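You operate a simulated robot arm through the tools that you are given. There is no shell and no other tool.

You are at the controls of a simulated robot arm. One attempt, no reset.

## Task
Put things in order on the top of the sorting bench. At the end: the grey tin (marked "Seals") stands where the yellow wax block stood; the yellow wax block from the top of the sorting bench stands where the beige bundle of small spoons stood; the beige bundle of small spoons from the top of the sorting bench is on the grey tray; the silver steel cup stands where the grey tin stood; whatever was shut is shut again. Leave all else as you found it, and nothing knocked over.

It is judged by the outcome, as a careful person would: the job done as asked, and still so three seconds after it is handed in. It fails if anything else is knocked over, pushed out of place, dropped, spilled or broken. A push-on lid holds only when it is set on centred and level and pressed home; a screw cap is set on level and turned clockwise until tight.

## Robot
A 6-joint arm with a two-finger parallel gripper, fixed in place. Base frame: the origin is at the foot of the arm, x ahead of it, y to its left, z up; the work surface is at about z = 800. Lengths are in mm, angles in rad, forces in N, time in s.
With the tool pointing down near the work surface it reaches from about 240 to 640 mm from the base axis. Its first joint turns from -1.152 to 1.152 rad. Payload 2.7 kg.
The TCP is the grasp point between the finger pads, 23 mm short of the fingertips. In the tool frame z runs along the fingers and y along their closing line. Largest opening 94 mm; finger width 38, thickness 10; the body of the gripper, 54 by 96 mm, starts 39 mm behind the TCP.
Orientation is that of the tool frame in the base frame, as [roll, pitch, yaw] about the fixed x, y, z axes, in that order (R = Rz(yaw) Ry(pitch) Rx(roll)). With the fingers straight down and closing along the base's y, the tool's x points along the base's -x, its y along +y and its z along -z.

## Interface
- The arm moves only by the tool play_rows. Its argument "targets" is a list of rows, each a list of 3 entries, a list of its own where there are three numbers: the closure in counts, from 0 (fully open) to 255 (shut), then the shift along the base's x, y, z in mm, then the turn, a rotation vector about the base's x, y, z in rad. In form: [[gripper, [tx, ty, tz], [ax, ay, az]], ...]. A call has 1 to 20 rows; each row is the pose to reach, as a shift and turn from the pose commanded when the call began. Rows are played at 5 a second. More than 50 mm and 0.15 rad between two rows, or a gripper value outside its range, and nothing of the call is played. Where a pose cannot be reached the arm comes as near as it can. A force on the tool above 40 N (or 10 N above the force at the start of the call, whichever is more), or a blocked arm, ends the call early, and 0.2 s more pass. The fingers move at their own pace (about 45 mm/s each) and stop on an object; they squeeze with about 43 N. The grip force told is the motor's: it shows also when the fingers shut on nothing. Time passes only in rows, and 0.2 s behind the last, so rows that repeat a pose let the fingers close. It gives the time, the measured TCP pose, the force on the tool (base axes), the opening and the grip force at its end, in the units of the frame above (readings bear some noise), with the torque about the TCP (base axes, N m) and any sound that the robot's microphone picked up, and new pictures: "pictures" is both (left out), scene, wrist or none.
- Cameras (640 x 400 px; columns grow to the right, rows downward): "scene" is fixed at [79.3, -455.3, 1373.9]; the picture's right is [0.62, -0.78, 0.00], its down [-0.65, -0.51, -0.57] and it looks along [0.44, 0.35, -0.82] (base axes); focal length 312 px, centre (320, 200). "wrist" rides on the gripper at [86, 16, -74] in the tool frame; the picture's right is [-0.18, 0.98, 0.00], its down [-0.58, -0.11, -0.81] and it looks along [-0.79, -0.15, 0.59] (tool axes); focal length 243 px, centre (320, 200).
- locate(camera, pixels): for up to 12 pixels [column, row] of the newest picture of that camera ("zoom" is the newest enlarged one), the place [x, y, z] in the base frame of the surface seen there, good to about 2 mm. The clock stands still meanwhile.
- close_up(camera, box): a new picture of the part [left, top, right, bottom] of that camera's present view, enlarged. The clock stands still meanwhile.
- close_job(): hands the job in; it is judged then, once.

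Leave the gripper open and the arm clear of the work at the hand-in unless told otherwise.

The tools are called after "Request:" as name(argument=value, ...) on one line, values as JSON. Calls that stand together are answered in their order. play_rows: Moves the arm, as the interface text tells. Its arguments: {"type":"object","properties":{"targets":{"type":"array"},"pictures":{"type":"string","enum":["both","scene","wrist","none"]}},"required":["targets"]} The other tools are called the same way: locate (camera, pixels) gives the place of the surface under pixels of a picture; close_up (camera, box) takes an enlarged picture of a part of a camera's view; close_job () hands the job in.

At the start:

```text
time: 0.0
tool_pos: [311.1, -288.6, 1028.0]
tcp_rot: [3.141, 0.001, 3.141]
force: [-0.4, -0.6, 0.3]
moment: [0.01, 0.01, 0.01]
grip_width: 94.0
gripper_force: 0.0
```

scene: 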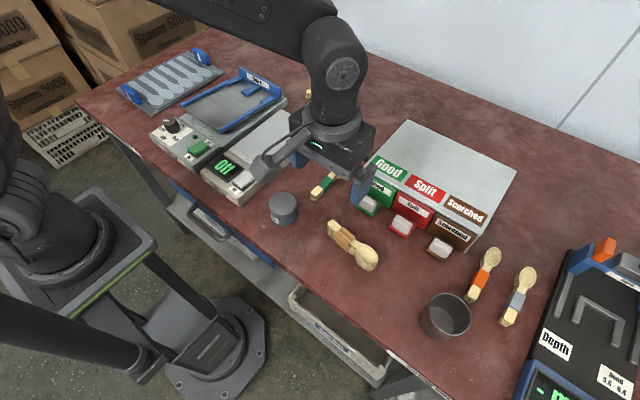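
wrist: 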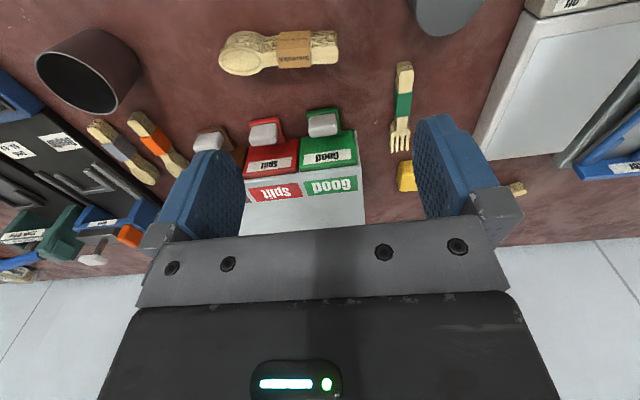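

I see a bench with a grey tin near (283,208), a spoon bundle near (352,245), a dark cup near (445,316), a three-drawer box and other tools. The arm hides part of the bench, so I'll take enlarged pictures first.

Request:
close_up(camera="scene", box=[240, 140, 400, 240])

Request:
close_up(camera="scene", box=[100, 30, 340, 180])

Request:
close_up(camera="scene", box=[400, 230, 640, 400])

Request:
close_up(camera="wrist", box=[340, 0, 640, 210])

Request:
close_up(camera="wrist", box=[0, 0, 240, 290])

```text
4.00 times, centred on (320, 190) of scene
```

zoom: 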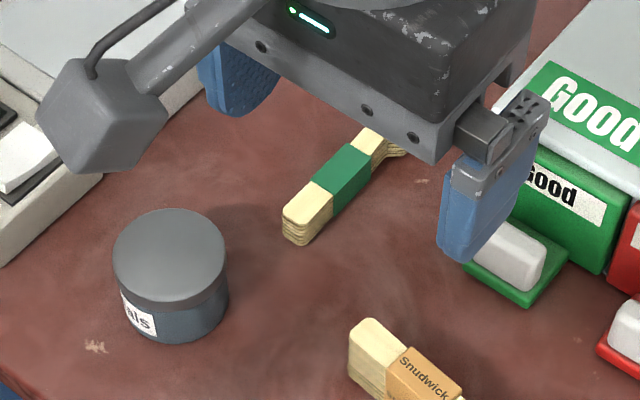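

```text
2.67 times, centred on (220, 105) of scene
```

zoom: 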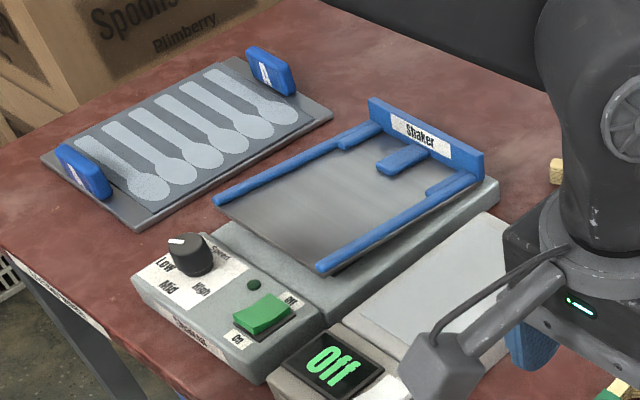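

```text
2.35 times, centred on (520, 315) of scene
```

zoom: 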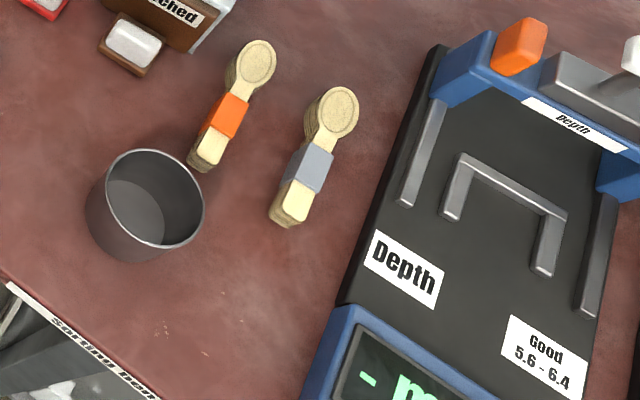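

```text
1.90 times, centred on (490, 105) of wrist
```

zoom: 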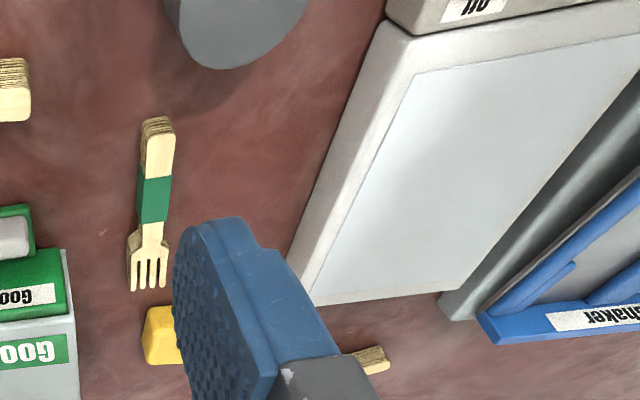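

```text
1.38 times, centred on (120, 145) of wrist
```

zoom: 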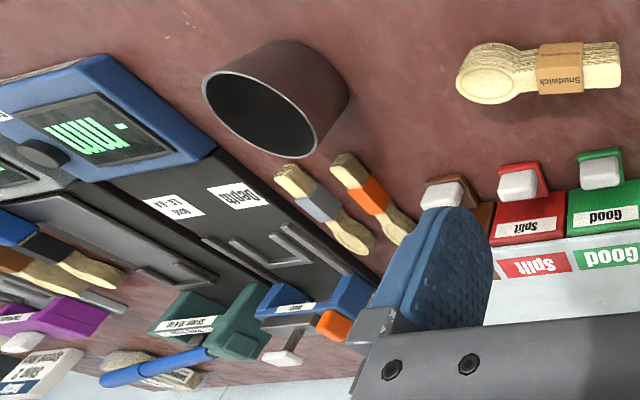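

I see several bundles (brown "Snudwick" band, orange band, grey band, green forks), a yellow block behind the left finger in the wrist view, and a cup. I'll locate the key points.

Request:
locate(camera="scene", pixels=[[283, 200], [283, 222], [333, 228], [352, 243], [368, 260], [446, 297], [430, 325], [462, 335], [490, 258], [471, 296], [525, 275], [507, 320]])

Request:
locate(camera="wrist", pixels=[[406, 176], [404, 105], [404, 70], [400, 145], [517, 188], [560, 90], [300, 50], [245, 55], [330, 50], [320, 185], [150, 130], [110, 140]])

Request:
locate(camera="scene", pixels=[[170, 85], [130, 95], [205, 55], [230, 105], [240, 150], [180, 140], [440, 160], [372, 188], [460, 235], [308, 92], [560, 330], [330, 320]])

```text
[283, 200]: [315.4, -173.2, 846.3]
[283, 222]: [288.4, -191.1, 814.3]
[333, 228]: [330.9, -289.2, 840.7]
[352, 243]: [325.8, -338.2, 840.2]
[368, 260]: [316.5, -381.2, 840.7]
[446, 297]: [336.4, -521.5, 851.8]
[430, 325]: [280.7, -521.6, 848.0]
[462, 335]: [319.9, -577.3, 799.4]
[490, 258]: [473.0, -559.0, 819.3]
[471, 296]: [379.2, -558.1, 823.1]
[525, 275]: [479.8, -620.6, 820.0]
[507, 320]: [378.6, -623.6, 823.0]
```

```text
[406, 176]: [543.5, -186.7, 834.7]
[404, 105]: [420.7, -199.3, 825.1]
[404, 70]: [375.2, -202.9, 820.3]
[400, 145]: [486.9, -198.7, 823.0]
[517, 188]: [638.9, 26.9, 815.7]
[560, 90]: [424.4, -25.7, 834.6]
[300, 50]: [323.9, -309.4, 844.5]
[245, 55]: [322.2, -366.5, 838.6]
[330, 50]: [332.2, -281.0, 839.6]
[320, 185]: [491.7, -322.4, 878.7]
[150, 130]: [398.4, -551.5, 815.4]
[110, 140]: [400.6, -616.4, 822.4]
```

```text
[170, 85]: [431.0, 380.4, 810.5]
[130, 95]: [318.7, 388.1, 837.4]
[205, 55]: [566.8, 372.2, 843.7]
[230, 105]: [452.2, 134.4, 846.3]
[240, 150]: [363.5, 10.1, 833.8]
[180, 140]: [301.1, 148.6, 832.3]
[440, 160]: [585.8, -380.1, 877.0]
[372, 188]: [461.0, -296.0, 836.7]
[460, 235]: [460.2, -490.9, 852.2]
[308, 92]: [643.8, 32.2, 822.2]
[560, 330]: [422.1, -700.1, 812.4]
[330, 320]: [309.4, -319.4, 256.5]
```

The grey tray isn't certain yet, and there is a tan stub near (640,30). I'll raise the arm and move it left over the bench's middle to see what it hides.

Request:
play_rows(targets=[[0, [0, 0, 30], [0, 0, 0]], [0, [0, 40, 50], [0, 0, 0]], [0, [0, 85, 50], [0, 0, 0]], [0, [0, 130, 50], [0, 0, 0]], [0, [0, 175, 50], [0, 0, 0]], [0, [0, 220, 50], [0, 0, 0]], [0, [0, 265, 50], [0, 0, 0]], [0, [0, 300, 50], [0, 0, 0]], [0, [0, 300, 50], [0, 0, 0]]])

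```text
time: 2.0
tool_pos: [311.4, 12.9, 1077.0]
tcp_rot: [3.141, -0.001, 3.141]
force: [0.3, 0.7, -1.0]
moment: [-0.08, 0.01, -0.03]
grip_width: 93.7
gripper_force: 0.0
```

scene: 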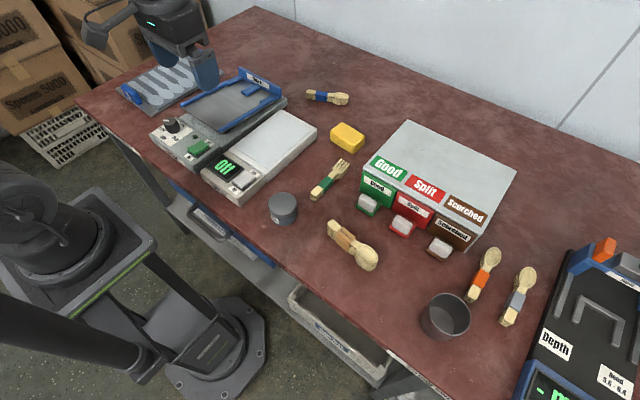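
wrist: 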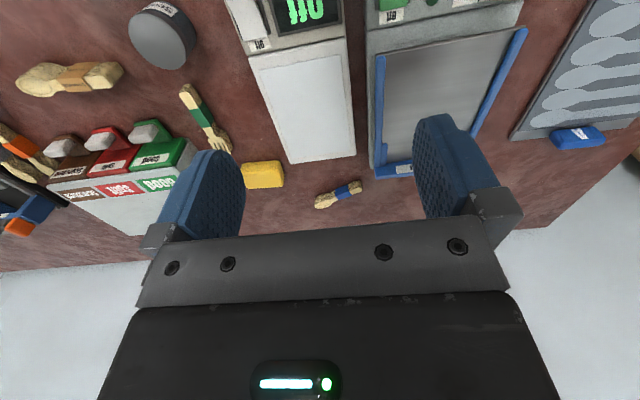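

The yellow block now shows at (347,137), with a blue-banded bundle at (327,97). I'll enlarge more of the scene to find the grey tray and check the bands.

Request:
close_up(camera="scene", box=[290, 80, 400, 280])

Request:
close_up(camera="scene", box=[140, 170, 440, 400])

Request:
close_up(camera="scene", box=[70, 20, 330, 190])

Request:
close_up(camera="wrist", box=[0, 0, 240, 150])

Request:
close_up(camera="wrist", box=[220, 0, 640, 240])

```text
2.00 times, centred on (345, 180) of scene
```

zoom: 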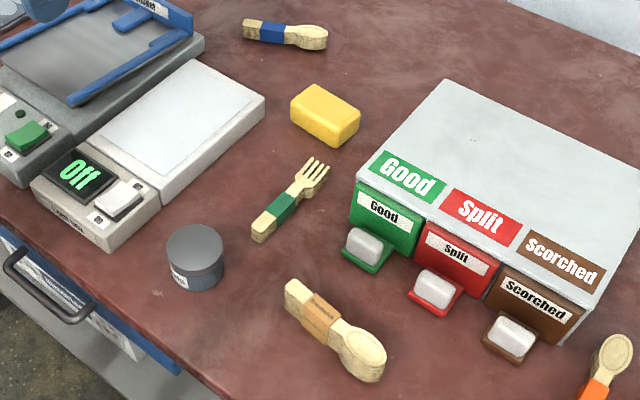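

```text
1.74 times, centred on (290, 285) of scene
```

zoom: 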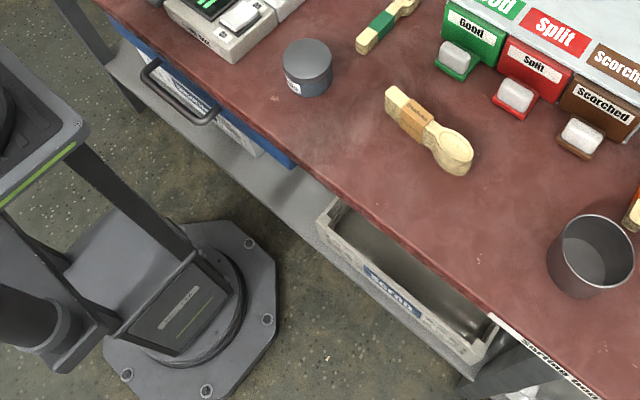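

```text
2.35 times, centred on (200, 105) of scene
```

zoom: 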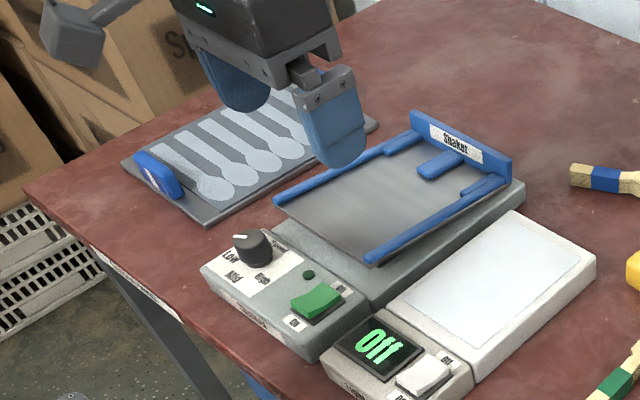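

```text
2.67 times, centred on (120, 75) of wrist
```

zoom: 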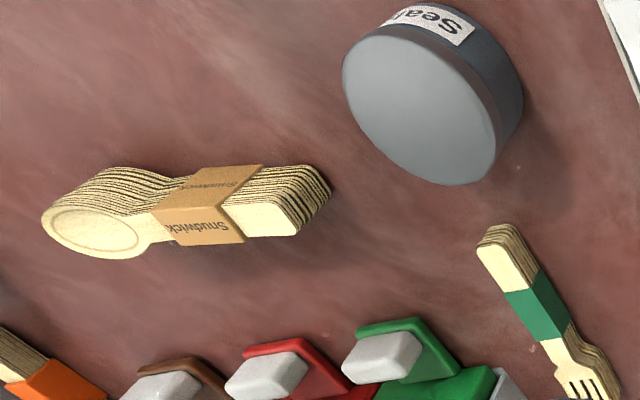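

```text
1.52 times, centred on (430, 120) of wrist
```

zoom: 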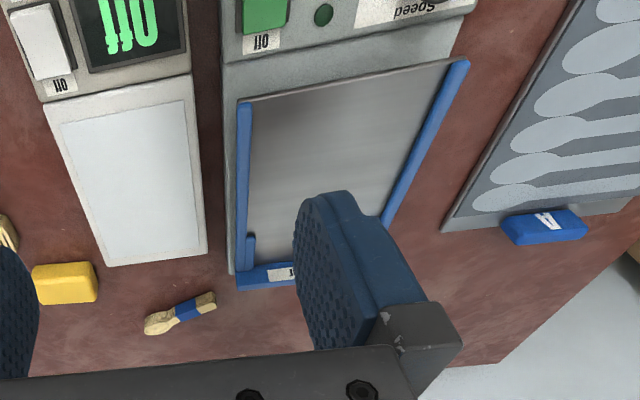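

Next I'll look at the far right side of the bench for other trays or cups. I'll swing right at this height, turning the wrist camera toward -y.

Request:
play_rows(targets=[[0, [0, -45, 20], [0, 0, -0.08]], [0, [0, -90, 20], [0, 0, -0.16]], [0, [0, -135, 20], [0, 0, -0.24]], [0, [0, -180, 20], [0, 0, -0.32]], [0, [0, -225, 20], [0, 0, -0.4]], [0, [0, -270, 20], [0, 0, -0.48]], [0, [0, -315, 20], [0, 0, -0.56]], [0, [0, -360, 20], [0, 0, -0.64]], [0, [0, -405, 20], [0, 0, -0.72]], [0, [0, -430, 20], [0, 0, -0.8]], [0, [0, -430, 20], [0, 0, -0.8]]])

```text
time: 4.4
tool_pos: [311.8, -420.3, 1097.5]
tcp_rot: [-3.141, 0.002, 2.34]
force: [-0.5, -0.6, 0.6]
moment: [0.01, -0.05, -0.01]
grip_width: 93.8
gripper_force: 0.0
```

scene: 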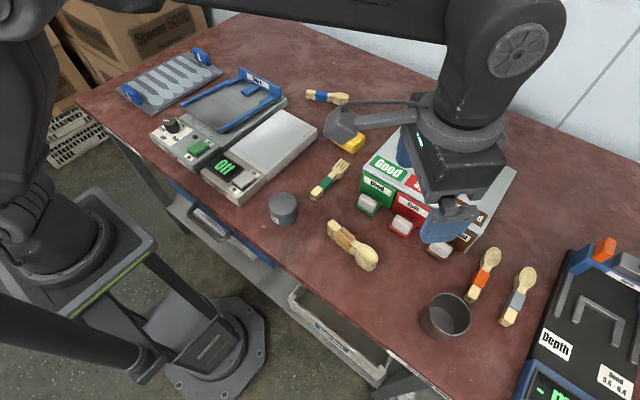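
wrist: 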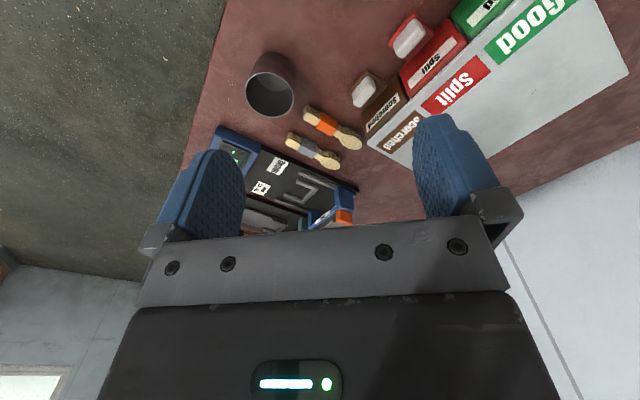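

I'll enlarge the view between the fingers to see the far-right objects, and the tray at the left in the scene.

Request:
close_up(camera="wrist", box=[200, 100, 420, 240])

Request:
close_up(camera="scene", box=[110, 35, 240, 125])

Request:
close_up(camera="scene", box=[400, 220, 640, 400])

```text
2.86 times, centred on (310, 170) of wrist
```

zoom: 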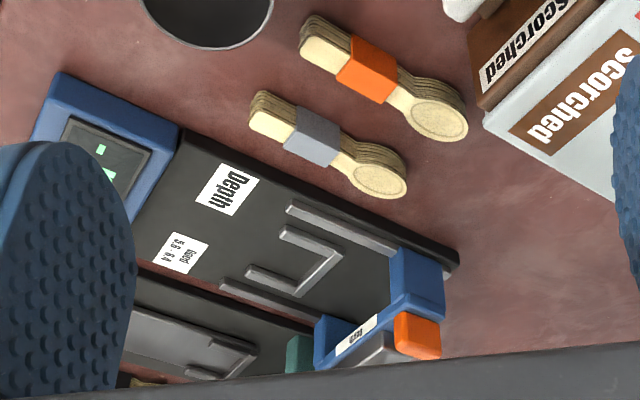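

```text
4.44 times, centred on (175, 80) of scene
```

zoom: 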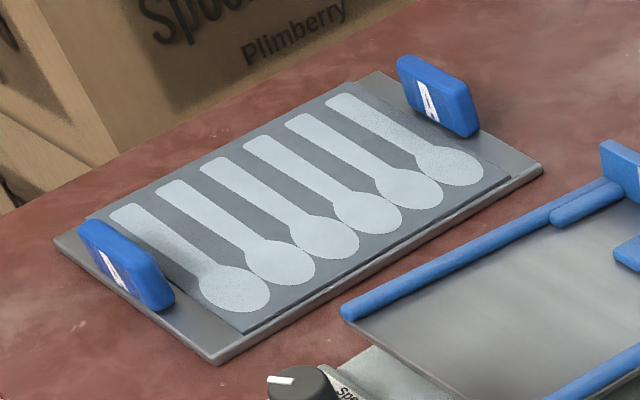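

```text
2.22 times, centred on (520, 310) of scene
```

zoom: 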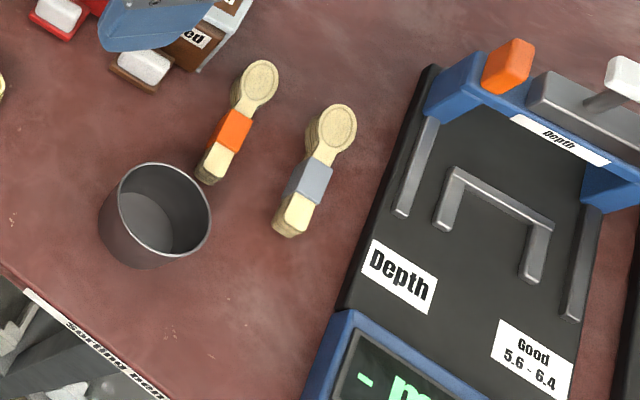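

The grey tray is the plate with blue handles "A" at the left; the Snudwick bundle has the beige band. I'll enlarge the bundle, tin and cup for measurement.

Request:
close_up(camera="scene", box=[312, 210, 392, 280])

```text
5.71 times, centred on (352, 245) of scene
```

zoom: 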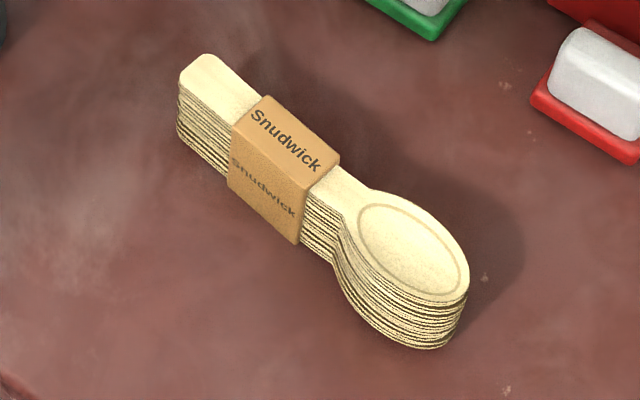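

Request:
locate(camera="zoom", pixels=[[185, 72], [212, 58], [265, 97], [335, 160], [302, 182], [236, 124], [180, 92], [464, 270], [440, 295], [375, 195], [350, 225], [415, 245]])

Request:
locate(camera="zoom", pixels=[[232, 185], [298, 242], [178, 135], [430, 348], [100, 250], [450, 140], [250, 110], [322, 172], [275, 150], [440, 340]])

```text
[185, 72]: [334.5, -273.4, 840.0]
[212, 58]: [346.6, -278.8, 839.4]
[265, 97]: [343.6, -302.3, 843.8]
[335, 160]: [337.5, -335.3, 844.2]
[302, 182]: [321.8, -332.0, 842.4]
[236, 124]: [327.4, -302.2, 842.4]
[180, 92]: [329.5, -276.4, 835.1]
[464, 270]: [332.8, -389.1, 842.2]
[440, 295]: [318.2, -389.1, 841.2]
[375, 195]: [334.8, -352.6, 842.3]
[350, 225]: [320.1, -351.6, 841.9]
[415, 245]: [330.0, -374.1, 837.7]
```

```text
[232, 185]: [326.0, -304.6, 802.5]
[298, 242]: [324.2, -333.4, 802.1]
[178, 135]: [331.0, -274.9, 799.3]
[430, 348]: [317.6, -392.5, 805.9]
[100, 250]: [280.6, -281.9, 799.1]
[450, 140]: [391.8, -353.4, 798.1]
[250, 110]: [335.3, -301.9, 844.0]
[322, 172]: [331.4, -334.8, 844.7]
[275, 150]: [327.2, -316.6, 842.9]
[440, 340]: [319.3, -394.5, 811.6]
```

Bundle band measured at about (333,-318), height 799–844. Now the tray, tin and cup.

Request:
close_up(camera="scene", box=[110, 40, 230, 120])

Request:
locate(camera="zoom", pixels=[[40, 230], [180, 365], [590, 140], [400, 50], [130, 205], [210, 260], [140, 240], [440, 90], [270, 215], [330, 150], [400, 230], [300, 290]])

Request:
close_up(camera="scene", box=[255, 180, 315, 230])

Request:
locate(camera="zoom", pixels=[[320, 150], [200, 180], [440, 170], [310, 110], [310, 240], [200, 250], [210, 340], [310, 385], [420, 350], [460, 250], [120, 350], [560, 300]])

Request:
close_up(camera="scene", box=[405, 280, 485, 350])

Request:
locate(camera="zoom", pixels=[[325, 110], [180, 180], [465, 220], [310, 290], [500, 130], [320, 200], [270, 250], [140, 300], [230, 410], [320, 425], [430, 390], [420, 120]])

```text
5.00 times, centred on (170, 80) of scene
```

zoom: 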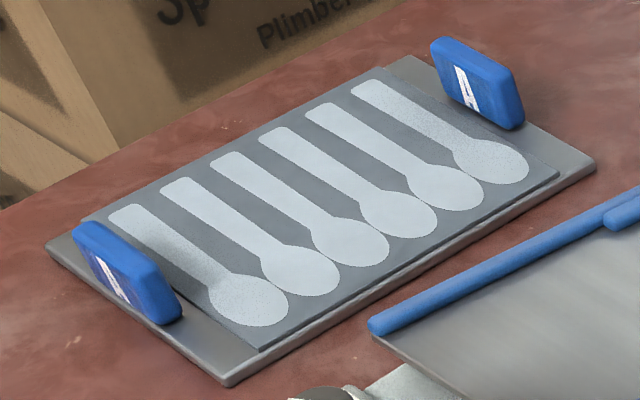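

```text
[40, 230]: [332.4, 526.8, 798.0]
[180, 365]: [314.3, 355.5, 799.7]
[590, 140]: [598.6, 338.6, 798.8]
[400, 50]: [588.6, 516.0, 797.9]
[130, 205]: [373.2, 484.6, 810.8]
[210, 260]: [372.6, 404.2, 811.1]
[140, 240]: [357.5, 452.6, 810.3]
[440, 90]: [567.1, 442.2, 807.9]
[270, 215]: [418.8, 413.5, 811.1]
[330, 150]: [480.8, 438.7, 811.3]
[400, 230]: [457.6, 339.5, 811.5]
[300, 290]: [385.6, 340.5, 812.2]
```

```text
8.00 times, centred on (285, 205) of scene
```

zoom: 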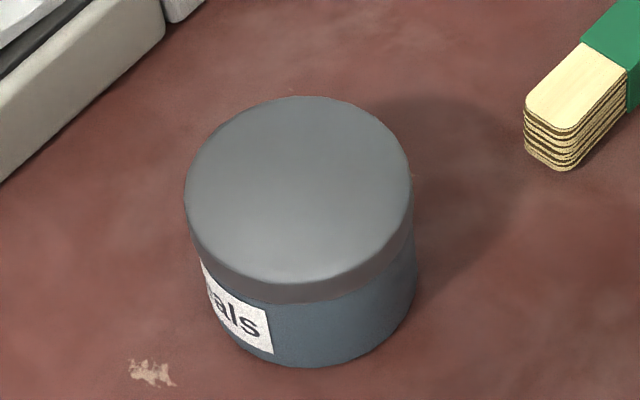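

```text
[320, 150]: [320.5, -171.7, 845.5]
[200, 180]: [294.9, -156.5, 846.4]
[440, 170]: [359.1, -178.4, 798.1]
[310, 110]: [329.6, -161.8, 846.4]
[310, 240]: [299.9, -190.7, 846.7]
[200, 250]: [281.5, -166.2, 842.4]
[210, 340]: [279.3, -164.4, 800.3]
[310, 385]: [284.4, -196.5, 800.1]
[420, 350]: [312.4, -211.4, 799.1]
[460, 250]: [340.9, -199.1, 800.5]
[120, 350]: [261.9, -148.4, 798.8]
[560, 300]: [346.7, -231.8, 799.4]
```

```text
5.71 times, centred on (445, 315) of scene
```

zoom: 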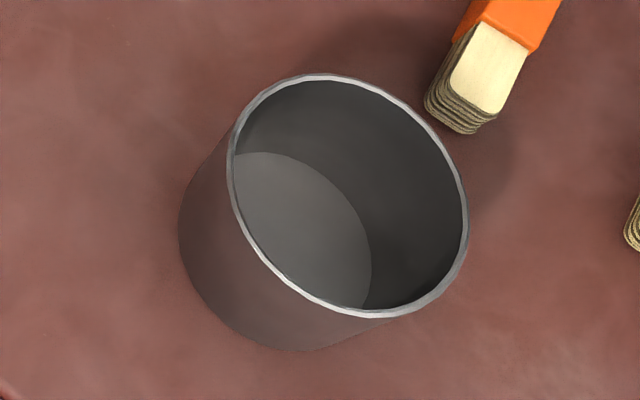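

```text
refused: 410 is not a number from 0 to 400
```

The tin is about 56 mm wide, 47 tall at about (308,-177). The last cup lookup was refused for a row over 400; I'll redo it on the newest enlarged picture (cup).

Request:
locate(camera="zoom", pixels=[[320, 78], [231, 175], [466, 225], [345, 308], [430, 125], [260, 105], [280, 280], [420, 310], [185, 220], [300, 349], [300, 200], [460, 260]])

Request:
locate(camera="scene", pixels=[[470, 340], [500, 330], [400, 300], [420, 350], [388, 300]])

```text
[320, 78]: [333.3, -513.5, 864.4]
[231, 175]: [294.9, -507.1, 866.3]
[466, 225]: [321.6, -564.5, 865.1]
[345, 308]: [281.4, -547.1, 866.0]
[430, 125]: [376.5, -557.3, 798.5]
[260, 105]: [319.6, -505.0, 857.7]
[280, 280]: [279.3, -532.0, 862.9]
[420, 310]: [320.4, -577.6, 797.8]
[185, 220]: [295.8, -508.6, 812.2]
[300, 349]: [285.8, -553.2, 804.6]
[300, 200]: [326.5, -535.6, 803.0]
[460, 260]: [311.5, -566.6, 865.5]
```

```text
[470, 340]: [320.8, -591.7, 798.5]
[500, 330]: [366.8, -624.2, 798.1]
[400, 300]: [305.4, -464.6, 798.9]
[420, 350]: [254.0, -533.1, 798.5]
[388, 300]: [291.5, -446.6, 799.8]
```

The cup rim gives centre (310,-535), diameter about 63, height 67. I'll locate the tray's silhouettes and edges more precisely to choose the set-down spot.

Request:
close_up(camera="scene", box=[110, 40, 230, 120])

Request:
locate(camera="zoom", pixels=[[230, 163], [350, 243], [272, 138], [398, 215], [125, 214], [248, 300], [320, 110], [60, 243], [225, 375], [585, 165], [410, 62], [260, 345]])

Request:
locate(camera="zoom", pixels=[[85, 235], [150, 275], [178, 310], [440, 45], [500, 85], [520, 115], [165, 330], [490, 125], [375, 330], [300, 395], [180, 190], [295, 270]])

```text
5.00 times, centred on (170, 80) of scene
```

zoom: 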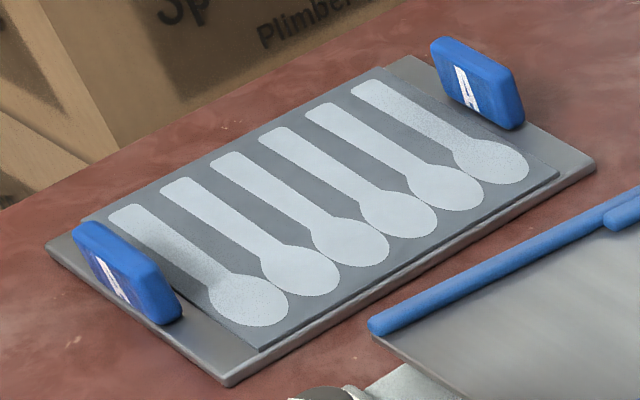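

```text
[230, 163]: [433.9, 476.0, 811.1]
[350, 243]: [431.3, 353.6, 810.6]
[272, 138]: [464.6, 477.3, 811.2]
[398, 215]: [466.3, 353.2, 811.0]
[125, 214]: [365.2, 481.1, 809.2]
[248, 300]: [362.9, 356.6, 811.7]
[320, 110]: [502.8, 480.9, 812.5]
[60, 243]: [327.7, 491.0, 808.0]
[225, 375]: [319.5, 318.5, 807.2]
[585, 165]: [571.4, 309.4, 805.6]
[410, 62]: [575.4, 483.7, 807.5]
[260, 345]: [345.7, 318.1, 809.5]
```

```text
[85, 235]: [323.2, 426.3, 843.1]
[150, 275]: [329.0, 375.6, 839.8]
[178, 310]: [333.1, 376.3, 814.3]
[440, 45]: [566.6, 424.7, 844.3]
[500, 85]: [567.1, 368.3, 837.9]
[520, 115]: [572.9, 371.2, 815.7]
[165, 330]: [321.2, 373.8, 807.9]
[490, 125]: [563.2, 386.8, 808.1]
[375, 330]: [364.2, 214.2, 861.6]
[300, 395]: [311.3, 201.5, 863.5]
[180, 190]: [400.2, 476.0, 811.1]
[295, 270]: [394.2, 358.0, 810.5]
```

The tray top is at z≈811 and silhouettes run along y (bowl toward -y), same way as the bundle lies. I'll move above the bundle with the fingers turned to close across it, at z≈950.

Request:
play_rows(targets=[[0, [5, 16, -25], [0, 0, -0.14]], [0, [9, 33, -50], [0, 0, -0.28]], [0, [13, 50, -75], [0, 0, -0.42]], [0, [17, 66, -100], [0, 0, -0.56]], [0, [20, 83, -125], [0, 0, -0.7]], [0, [21.4, 98.6, -148], [0, 0, -0.82]], [0, [21.4, 98.6, -148], [0, 0, -0.895]], [0, [21.4, 98.6, -148], [0, 0, -0.895]], [0, [21.4, 98.6, -148], [0, 0, -0.895]]])

```text
time: 6.4
tool_pos: [332.8, -319.4, 951.8]
tcp_rot: [-3.141, -0.001, 1.447]
force: [0.2, 0.0, -0.7]
moment: [-0.01, -0.01, 0.01]
grip_width: 93.8
gripper_force: 0.0
```

scene: 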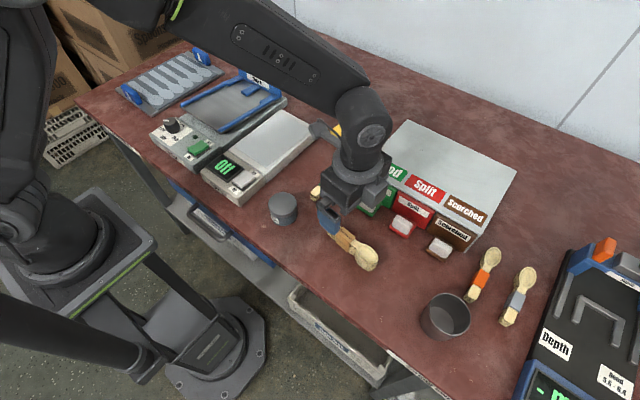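
wrist: 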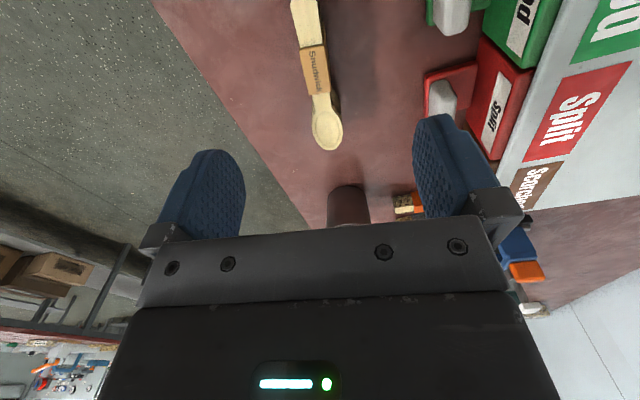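

The bundle is between the fingers in line. I'll check its place once more from the wrist view.

Request:
close_up(camera="wrist", box=[260, 0, 400, 160])

Request:
locate(camera="wrist", pixels=[[302, 52], [325, 48], [307, 92], [328, 92], [291, 3], [315, 3], [326, 148], [312, 128], [341, 128], [316, 70]])

```text
2.50 times, centred on (330, 80) of wrist
```

zoom: 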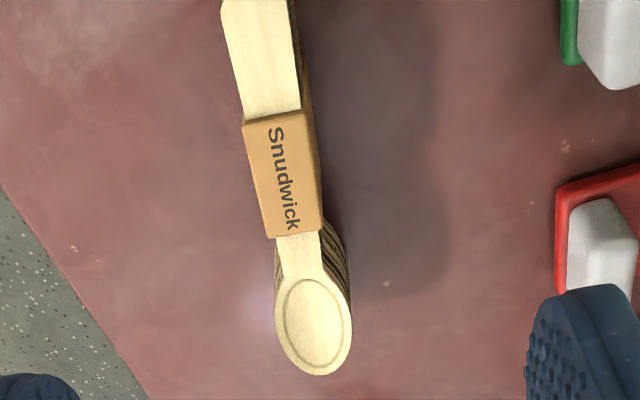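

```text
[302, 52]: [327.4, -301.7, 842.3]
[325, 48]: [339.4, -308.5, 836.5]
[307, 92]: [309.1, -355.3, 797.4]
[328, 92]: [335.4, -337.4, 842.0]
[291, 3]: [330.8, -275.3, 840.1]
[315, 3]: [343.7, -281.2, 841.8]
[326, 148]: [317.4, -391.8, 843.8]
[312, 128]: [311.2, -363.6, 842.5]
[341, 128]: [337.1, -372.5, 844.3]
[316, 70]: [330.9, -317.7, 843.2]
```

Band centre at about (331,-319). I'll lower to z≈826 with fingers open, then close.

Request:
play_rows(targets=[[0, [-0.5, 0, -35], [0, 0, -0.01]], [0, [-0.8, 0, -70], [0, 0, -0.015]], [40, [-0.8, 0, -100], [0, 0, -0.015]], [40, [-0.8, 0, -115], [0, 0, -0.015]], [40, [-0.8, 0, -124], [0, 0, -0.015]], [40, [-0.8, 0, -124], [0, 0, -0.015]]], pictures="both")

```text
time: 7.8
tool_pos: [330.9, -319.5, 826.1]
tcp_rot: [3.141, 0.0, 1.431]
force: [0.6, 0.5, -0.7]
moment: [-0.02, -0.01, -0.04]
grip_width: 79.1
gripper_force: 0.0
```

scene: 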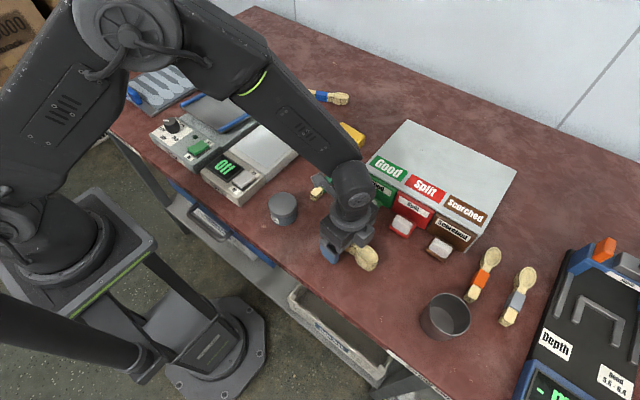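
wrist: 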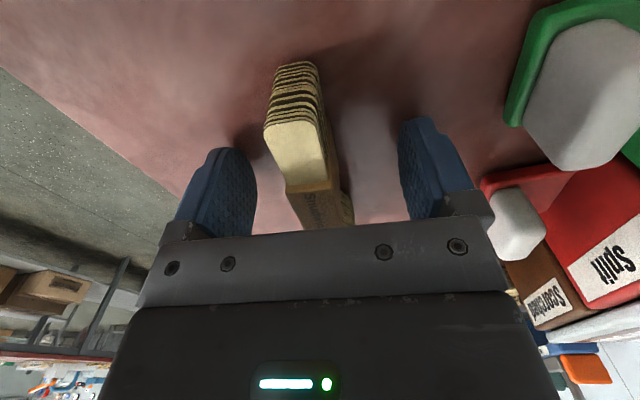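

The fingers straddle the bundle's band. I'll close on it in place.

Request:
play_rows(targets=[[255, [0, 0, 0], [0, 0, 0]], [255, [0, 0, 0], [0, 0, 0]], [255, [0, 0, 0], [0, 0, 0]], [255, [0, 0, 0], [0, 0, 0]], [255, [0, 0, 0], [0, 0, 0]], [255, [0, 0, 0], [0, 0, 0]]], pictures="wrist")

```text
time: 9.2
tool_pos: [331.0, -320.4, 826.4]
tcp_rot: [3.14, 0.001, 1.432]
force: [-0.9, -0.4, -0.6]
moment: [0.05, 0.03, -0.01]
grip_width: 14.8
gripper_force: 43.4
```

wrist: 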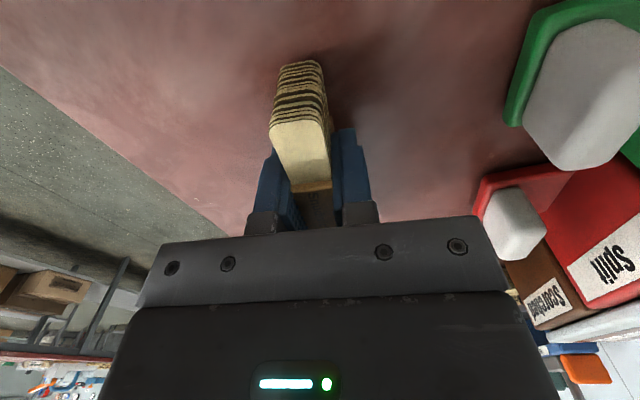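

Held at 14.8 mm width with full grip force. I'll lift straight up to about z=946.

Request:
play_rows(targets=[[255, [0, 0, 6], [0, 0, 0]], [255, [0, 0, 20], [0, 0, 0]], [255, [0, 0, 45], [0, 0, 0]], [255, [0, 0, 75], [0, 0, 0]], [255, [0, 0, 105], [0, 0, 0]], [255, [0, 0, 120], [0, 0, 0]], [255, [0, 0, 120], [0, 0, 0]]])

```text
time: 10.8
tool_pos: [331.7, -319.0, 946.8]
tcp_rot: [3.141, 0.0, 1.432]
force: [0.8, -0.7, -0.9]
moment: [0.02, 0.0, 0.01]
grip_width: 14.8
gripper_force: 42.6
```

scene: 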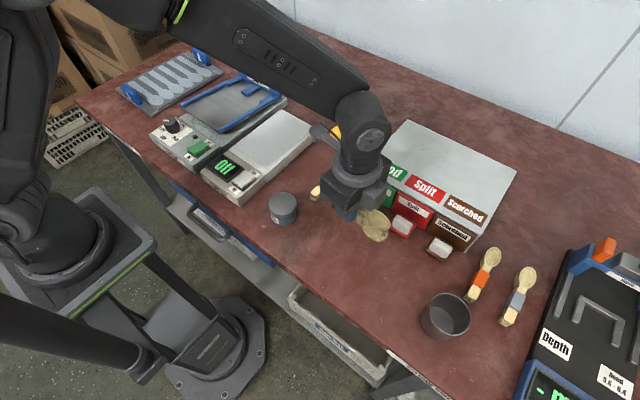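
wrist: 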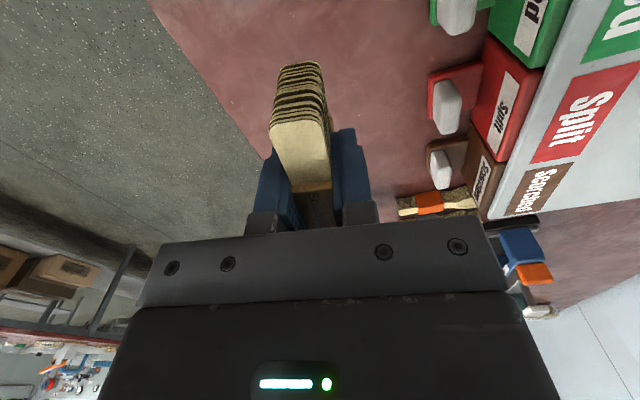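

The bundle is held level. I'll carry it at z≈946 to above the tray (x 397, y 413), turning slightly so that it lies along y.

Request:
play_rows(targets=[[255, [2, 20, 0], [0, 0, 0.004]], [255, [6, 60, 0], [0, 0, 0.012]], [255, [10, 103, 0], [0, 0, 0.02]], [255, [14, 146, 0], [0, 0, 0.028]], [255, [18, 190, 0], [0, 0, 0.037]], [255, [22, 234, 0], [0, 0, 0.045]], [255, [26, 278, 0], [0, 0, 0.053]], [255, [30, 322, 0], [0, 0, 0.061]], [255, [34, 366, 0], [0, 0, 0.07]], [255, [38, 410, 0], [0, 0, 0.078]], [255, [42, 454, 0], [0, 0, 0.086]], [255, [46, 498, 0], [0, 0, 0.095]], [255, [50, 542, 0], [0, 0, 0.103]], [255, [54, 586, 0], [0, 0, 0.111]], [255, [58, 630, 0], [0, 0, 0.12]], [255, [61, 670, 0], [0, 0, 0.13]], [255, [64, 710, 0], [0, 0, 0.135]], [255, [65.3, 733, 0], [0, 0, 0.139]], [255, [65.3, 733, 0], [0, 0, 0.139]], [255, [65.3, 733, 0], [0, 0, 0.139]]])

```text
time: 15.0
tool_pos: [397.5, 414.5, 945.9]
tcp_rot: [3.14, -0.001, 1.57]
force: [0.2, 0.7, -1.2]
moment: [0.04, 0.0, 0.0]
grip_width: 15.0
gripper_force: 42.5
```

scene: 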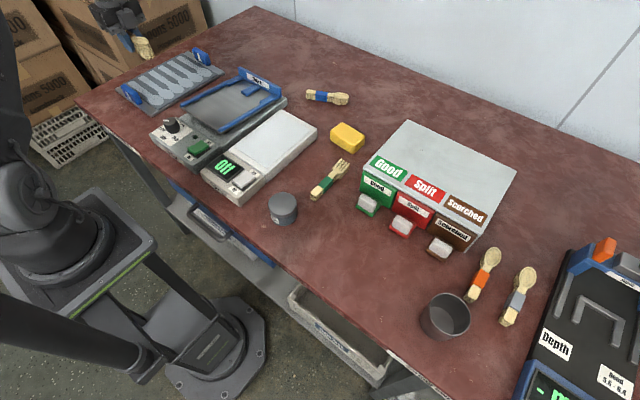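
wrist: 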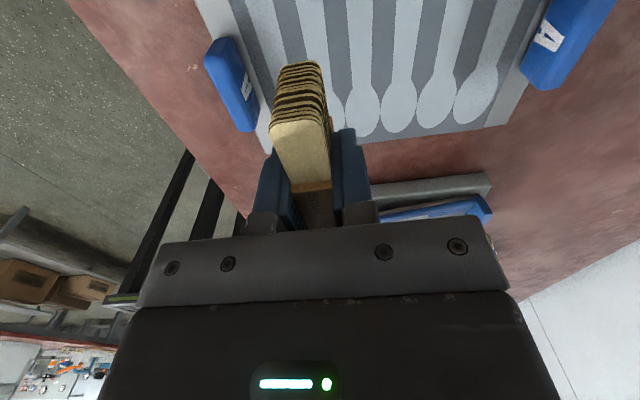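

The bench centre is now unobstructed, so while holding the bundle I'll measure the wax block, forks, box edges and scale in the scene picture.

Request:
close_up(camera="scene", box=[320, 110, 380, 160])

Request:
locate(camera="scene", pixels=[[343, 160], [337, 168], [317, 195], [323, 190], [360, 175], [405, 125], [385, 152], [318, 125], [288, 165], [312, 97], [345, 97], [370, 205]])

Request:
locate(camera="zoom", pixels=[[178, 120], [270, 82], [420, 152], [325, 205], [120, 180], [318, 290], [425, 195], [300, 140], [180, 230], [210, 100], [370, 180], [330, 110]])

```text
8.00 times, centred on (350, 135) of scene
```

zoom: 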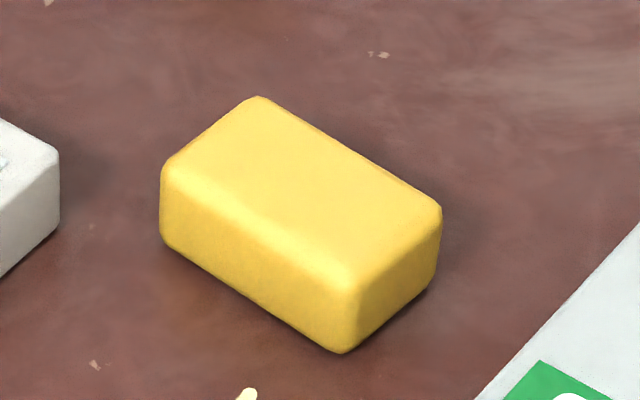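

```text
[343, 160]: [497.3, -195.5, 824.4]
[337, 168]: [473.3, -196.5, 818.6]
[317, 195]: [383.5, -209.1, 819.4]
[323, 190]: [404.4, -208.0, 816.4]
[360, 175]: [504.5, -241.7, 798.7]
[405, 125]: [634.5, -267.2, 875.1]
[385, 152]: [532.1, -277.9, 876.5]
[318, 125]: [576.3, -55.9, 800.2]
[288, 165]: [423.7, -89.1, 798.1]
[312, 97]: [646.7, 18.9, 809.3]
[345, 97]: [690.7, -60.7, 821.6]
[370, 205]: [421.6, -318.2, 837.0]
```

```text
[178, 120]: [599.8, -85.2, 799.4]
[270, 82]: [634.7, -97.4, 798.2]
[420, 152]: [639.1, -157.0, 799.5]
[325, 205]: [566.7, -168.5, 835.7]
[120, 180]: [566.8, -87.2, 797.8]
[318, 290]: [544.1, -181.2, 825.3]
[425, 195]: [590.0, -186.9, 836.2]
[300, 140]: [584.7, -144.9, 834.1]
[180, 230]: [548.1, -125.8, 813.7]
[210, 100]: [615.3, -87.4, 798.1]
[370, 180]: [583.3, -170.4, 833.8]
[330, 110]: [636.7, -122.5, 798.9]
```

Refining the wax block's corners in the same enlarged picture.

Request:
locate(camera="zoom", pixels=[[258, 102], [172, 168], [350, 275], [432, 208], [165, 225], [340, 345], [432, 280], [250, 225], [212, 137], [345, 152], [390, 240], [300, 190]])

Request:
locate(camera="scene", pixels=[[349, 162], [340, 158], [345, 166], [317, 125], [320, 135], [312, 140], [362, 180], [369, 170], [372, 157], [380, 145]])

```text
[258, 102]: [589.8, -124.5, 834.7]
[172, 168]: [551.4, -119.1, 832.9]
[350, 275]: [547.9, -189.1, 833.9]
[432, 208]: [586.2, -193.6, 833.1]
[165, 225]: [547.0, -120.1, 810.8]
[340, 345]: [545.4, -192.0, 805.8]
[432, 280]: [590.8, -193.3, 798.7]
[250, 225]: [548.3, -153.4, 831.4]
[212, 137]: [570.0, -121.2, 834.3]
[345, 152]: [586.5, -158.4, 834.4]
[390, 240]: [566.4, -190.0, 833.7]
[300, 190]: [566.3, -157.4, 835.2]
```

```text
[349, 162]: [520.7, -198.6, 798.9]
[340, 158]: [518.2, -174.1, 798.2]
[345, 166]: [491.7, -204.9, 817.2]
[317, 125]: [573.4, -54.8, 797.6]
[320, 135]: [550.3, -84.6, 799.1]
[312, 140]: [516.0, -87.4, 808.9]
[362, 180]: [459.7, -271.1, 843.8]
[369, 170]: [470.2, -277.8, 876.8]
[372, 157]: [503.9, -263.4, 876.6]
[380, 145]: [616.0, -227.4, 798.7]
```

Wax block measured: centre about (569,-157), 44×74 mm, 36 tall, turned about 0.05 rad. Now I'll lower the bundle onto the tray (top z≈811).

Request:
play_rows(targets=[[255, [0, 0, -30], [0, 0, 0]], [255, [0, 0, -60], [0, 0, 0]], [255, [0, 0, -85], [0, 0, 0]], [255, [0, 0, -98], [0, 0, 0]], [255, [0, 0, -104], [0, 0, 0]], [255, [0, 0, -106], [0, 0, 0]], [255, [0, 0, -106], [0, 0, 0]]])

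```text
time: 16.6
tool_pos: [396.5, 414.3, 840.4]
tcp_rot: [3.142, 0.0, 1.572]
force: [0.2, 0.3, 0.0]
moment: [0.03, 0.01, 0.04]
grip_width: 15.0
gripper_force: 43.0
```

scene: 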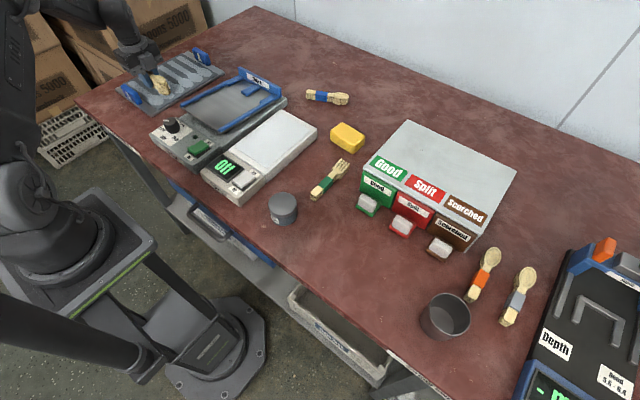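
wrist: 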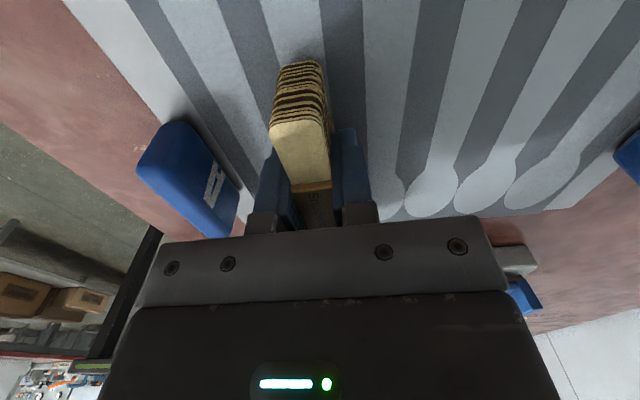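

No contact yet. I'll ease down in 0.7 mm steps until the force shows a touch.

Request:
play_rows(targets=[[255, [0, 0, -0.7], [0, 0, 0]], [255, [0, 0, -1.4], [0, 0, 0]], [255, [0, 0, -1.4], [0, 0, 0]]], pictures="none")

Request:
close_up(camera="scene", box=[110, 40, 230, 120])

```text
time: 17.4
tool_pos: [396.5, 414.6, 838.2]
tcp_rot: [-3.14, 0.001, 1.572]
force: [-0.4, -0.2, -0.4]
moment: [0.02, 0.01, 0.0]
grip_width: 14.8
gripper_force: 42.5
```

```text
5.00 times, centred on (170, 80) of scene
```

zoom: 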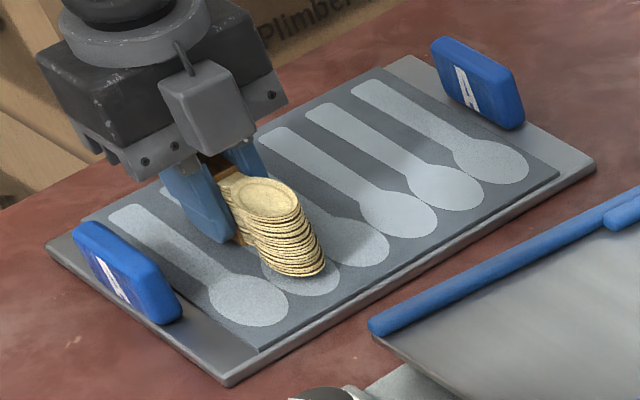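

Still no contact force. I'll continue down in small steps.

Request:
play_rows(targets=[[255, [0, 0, -0.7], [0, 0, 0]], [255, [0, 0, -1.2], [0, 0, 0]], [255, [0, 0, -1.2], [0, 0, 0]]], pictures="none")

```text
time: 18.2
tool_pos: [397.4, 414.0, 838.4]
tcp_rot: [3.141, -0.001, 1.572]
force: [-0.4, 1.5, 6.9]
moment: [-0.35, -0.01, 0.02]
grip_width: 15.1
gripper_force: 42.6
```

Contact at 6.9 N: the bundle rests on the tray. I'll open the fingers part way (to about 45 mm), then rise.

Request:
play_rows(targets=[[200, [0, 0, 0], [0, 0, 0]], [170, [0, 0, 0], [0, 0, 0]], [133, [0, 0, 0], [0, 0, 0]], [133, [0, 0, 0], [0, 0, 0]], [133, [0, 0, 0], [0, 0, 0]]])

```text
time: 19.4
tool_pos: [396.6, 412.6, 836.7]
tcp_rot: [-3.141, 0.0, 1.571]
force: [0.1, -0.6, -0.1]
moment: [-0.03, 0.01, 0.0]
grip_width: 44.9
gripper_force: 0.1
```

scene: 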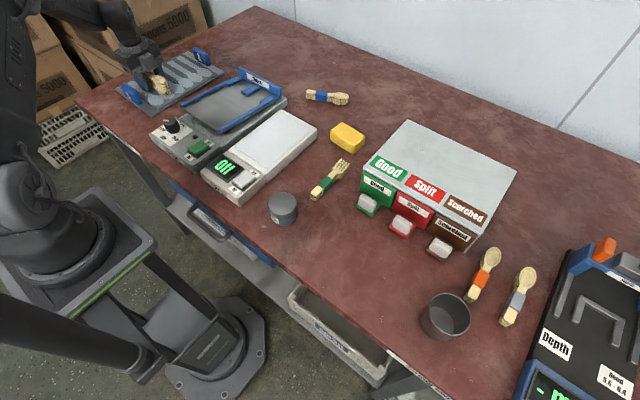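
wrist: 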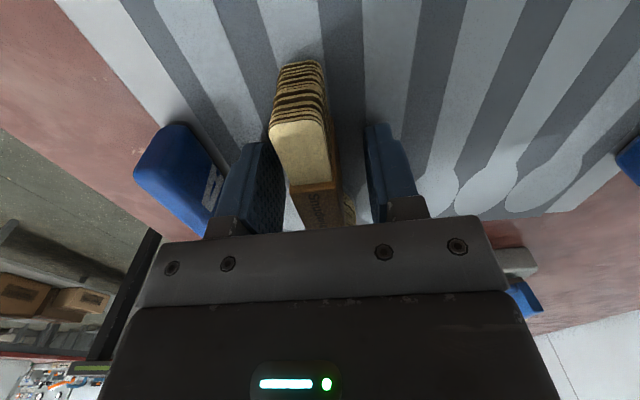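

Released; the bundle stands on the tray. I'll rise straight up and look.

Request:
play_rows(targets=[[133, [0, 0, 15], [0, 0, 0]], [133, [0, 0, 45], [0, 0, 0]], [133, [0, 0, 85], [0, 0, 0]], [133, [0, 0, 120], [0, 0, 0]], [133, [0, -30, 140], [0, 0, 0]], [133, [0, -75, 140], [0, 0, 0]], [133, [0, -120, 140], [0, 0, 0]], [133, [0, -160, 140], [0, 0, 0]], [133, [0, -160, 140], [0, 0, 0]]])

Request:
close_up(camera="scene", box=[110, 40, 230, 120])

```text
time: 21.4
tool_pos: [395.8, 254.7, 977.0]
tcp_rot: [-3.141, 0.0, 1.57]
force: [0.1, 0.2, -1.0]
moment: [0.0, 0.01, 0.03]
grip_width: 44.9
gripper_force: 0.0
```

scene: 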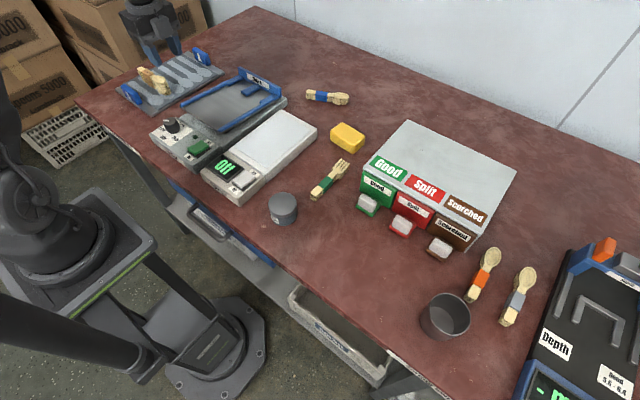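
wrist: 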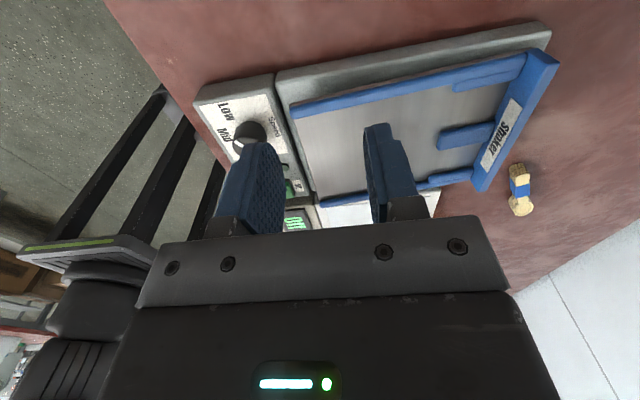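

```text
5.00 times, centred on (170, 80) of scene
```

zoom: 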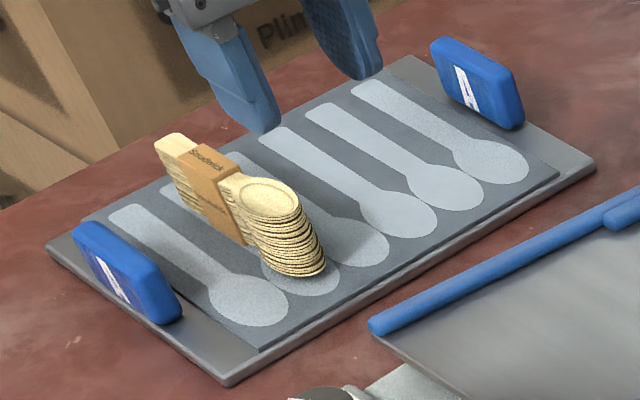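

The bundle stands upright on the grey tray. Next the wax: I'll move above it (569,-157) at z≈930, fingers at about 72 mm opening.

Request:
play_rows(targets=[[100, [8, -20, -2], [0, 0, -0.005]], [60, [25, -60, -8], [0, 0, -0.01]], [60, [42, -100, -13], [0, 0, -0.015]], [60, [59, -140, -18], [0, 0, -0.02]], [60, [76, -180, -23], [0, 0, -0.025]], [60, [93, -220, -28], [0, 0, -0.03]], [60, [110, -260, -33], [0, 0, -0.035]], [60, [127, -300, -38], [0, 0, -0.04]], [60, [144, -340, -43], [0, 0, -0.045]], [60, [161, -380, -47], [0, 0, -0.05]], [60, [172, -410, -47], [0, 0, -0.05]], [60, [172, -410, -47], [0, 0, -0.05]], [60, [172, -410, -47], [0, 0, -0.05]]])

```text
time: 24.2
tool_pos: [570.0, -155.6, 930.9]
tcp_rot: [-3.141, 0.0, 1.518]
force: [-0.2, -0.9, 0.7]
moment: [-0.03, 0.01, -0.03]
grip_width: 71.9
gripper_force: 0.0
```

scene: 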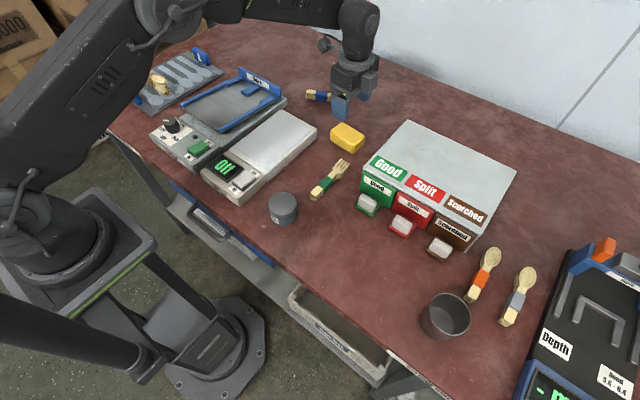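
wrist: 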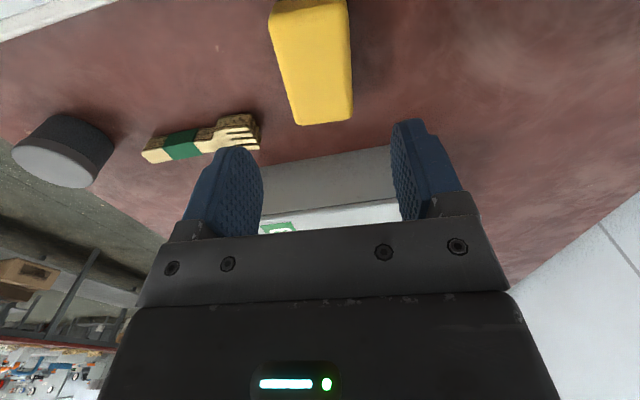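

The wax lies between the fingers in the wrist view. I'll verify its corners from there.

Request:
locate(camera="wrist", pixels=[[272, 12], [347, 5], [300, 120], [350, 112], [285, 70], [352, 65], [315, 60], [325, 121], [260, 140], [222, 140]])

```text
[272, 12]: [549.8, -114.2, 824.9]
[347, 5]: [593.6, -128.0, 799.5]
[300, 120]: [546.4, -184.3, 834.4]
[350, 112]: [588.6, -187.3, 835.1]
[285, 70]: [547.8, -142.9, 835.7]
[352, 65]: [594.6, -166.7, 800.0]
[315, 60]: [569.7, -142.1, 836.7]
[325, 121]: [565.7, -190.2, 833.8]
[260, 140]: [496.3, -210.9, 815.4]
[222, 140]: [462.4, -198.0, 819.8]
```

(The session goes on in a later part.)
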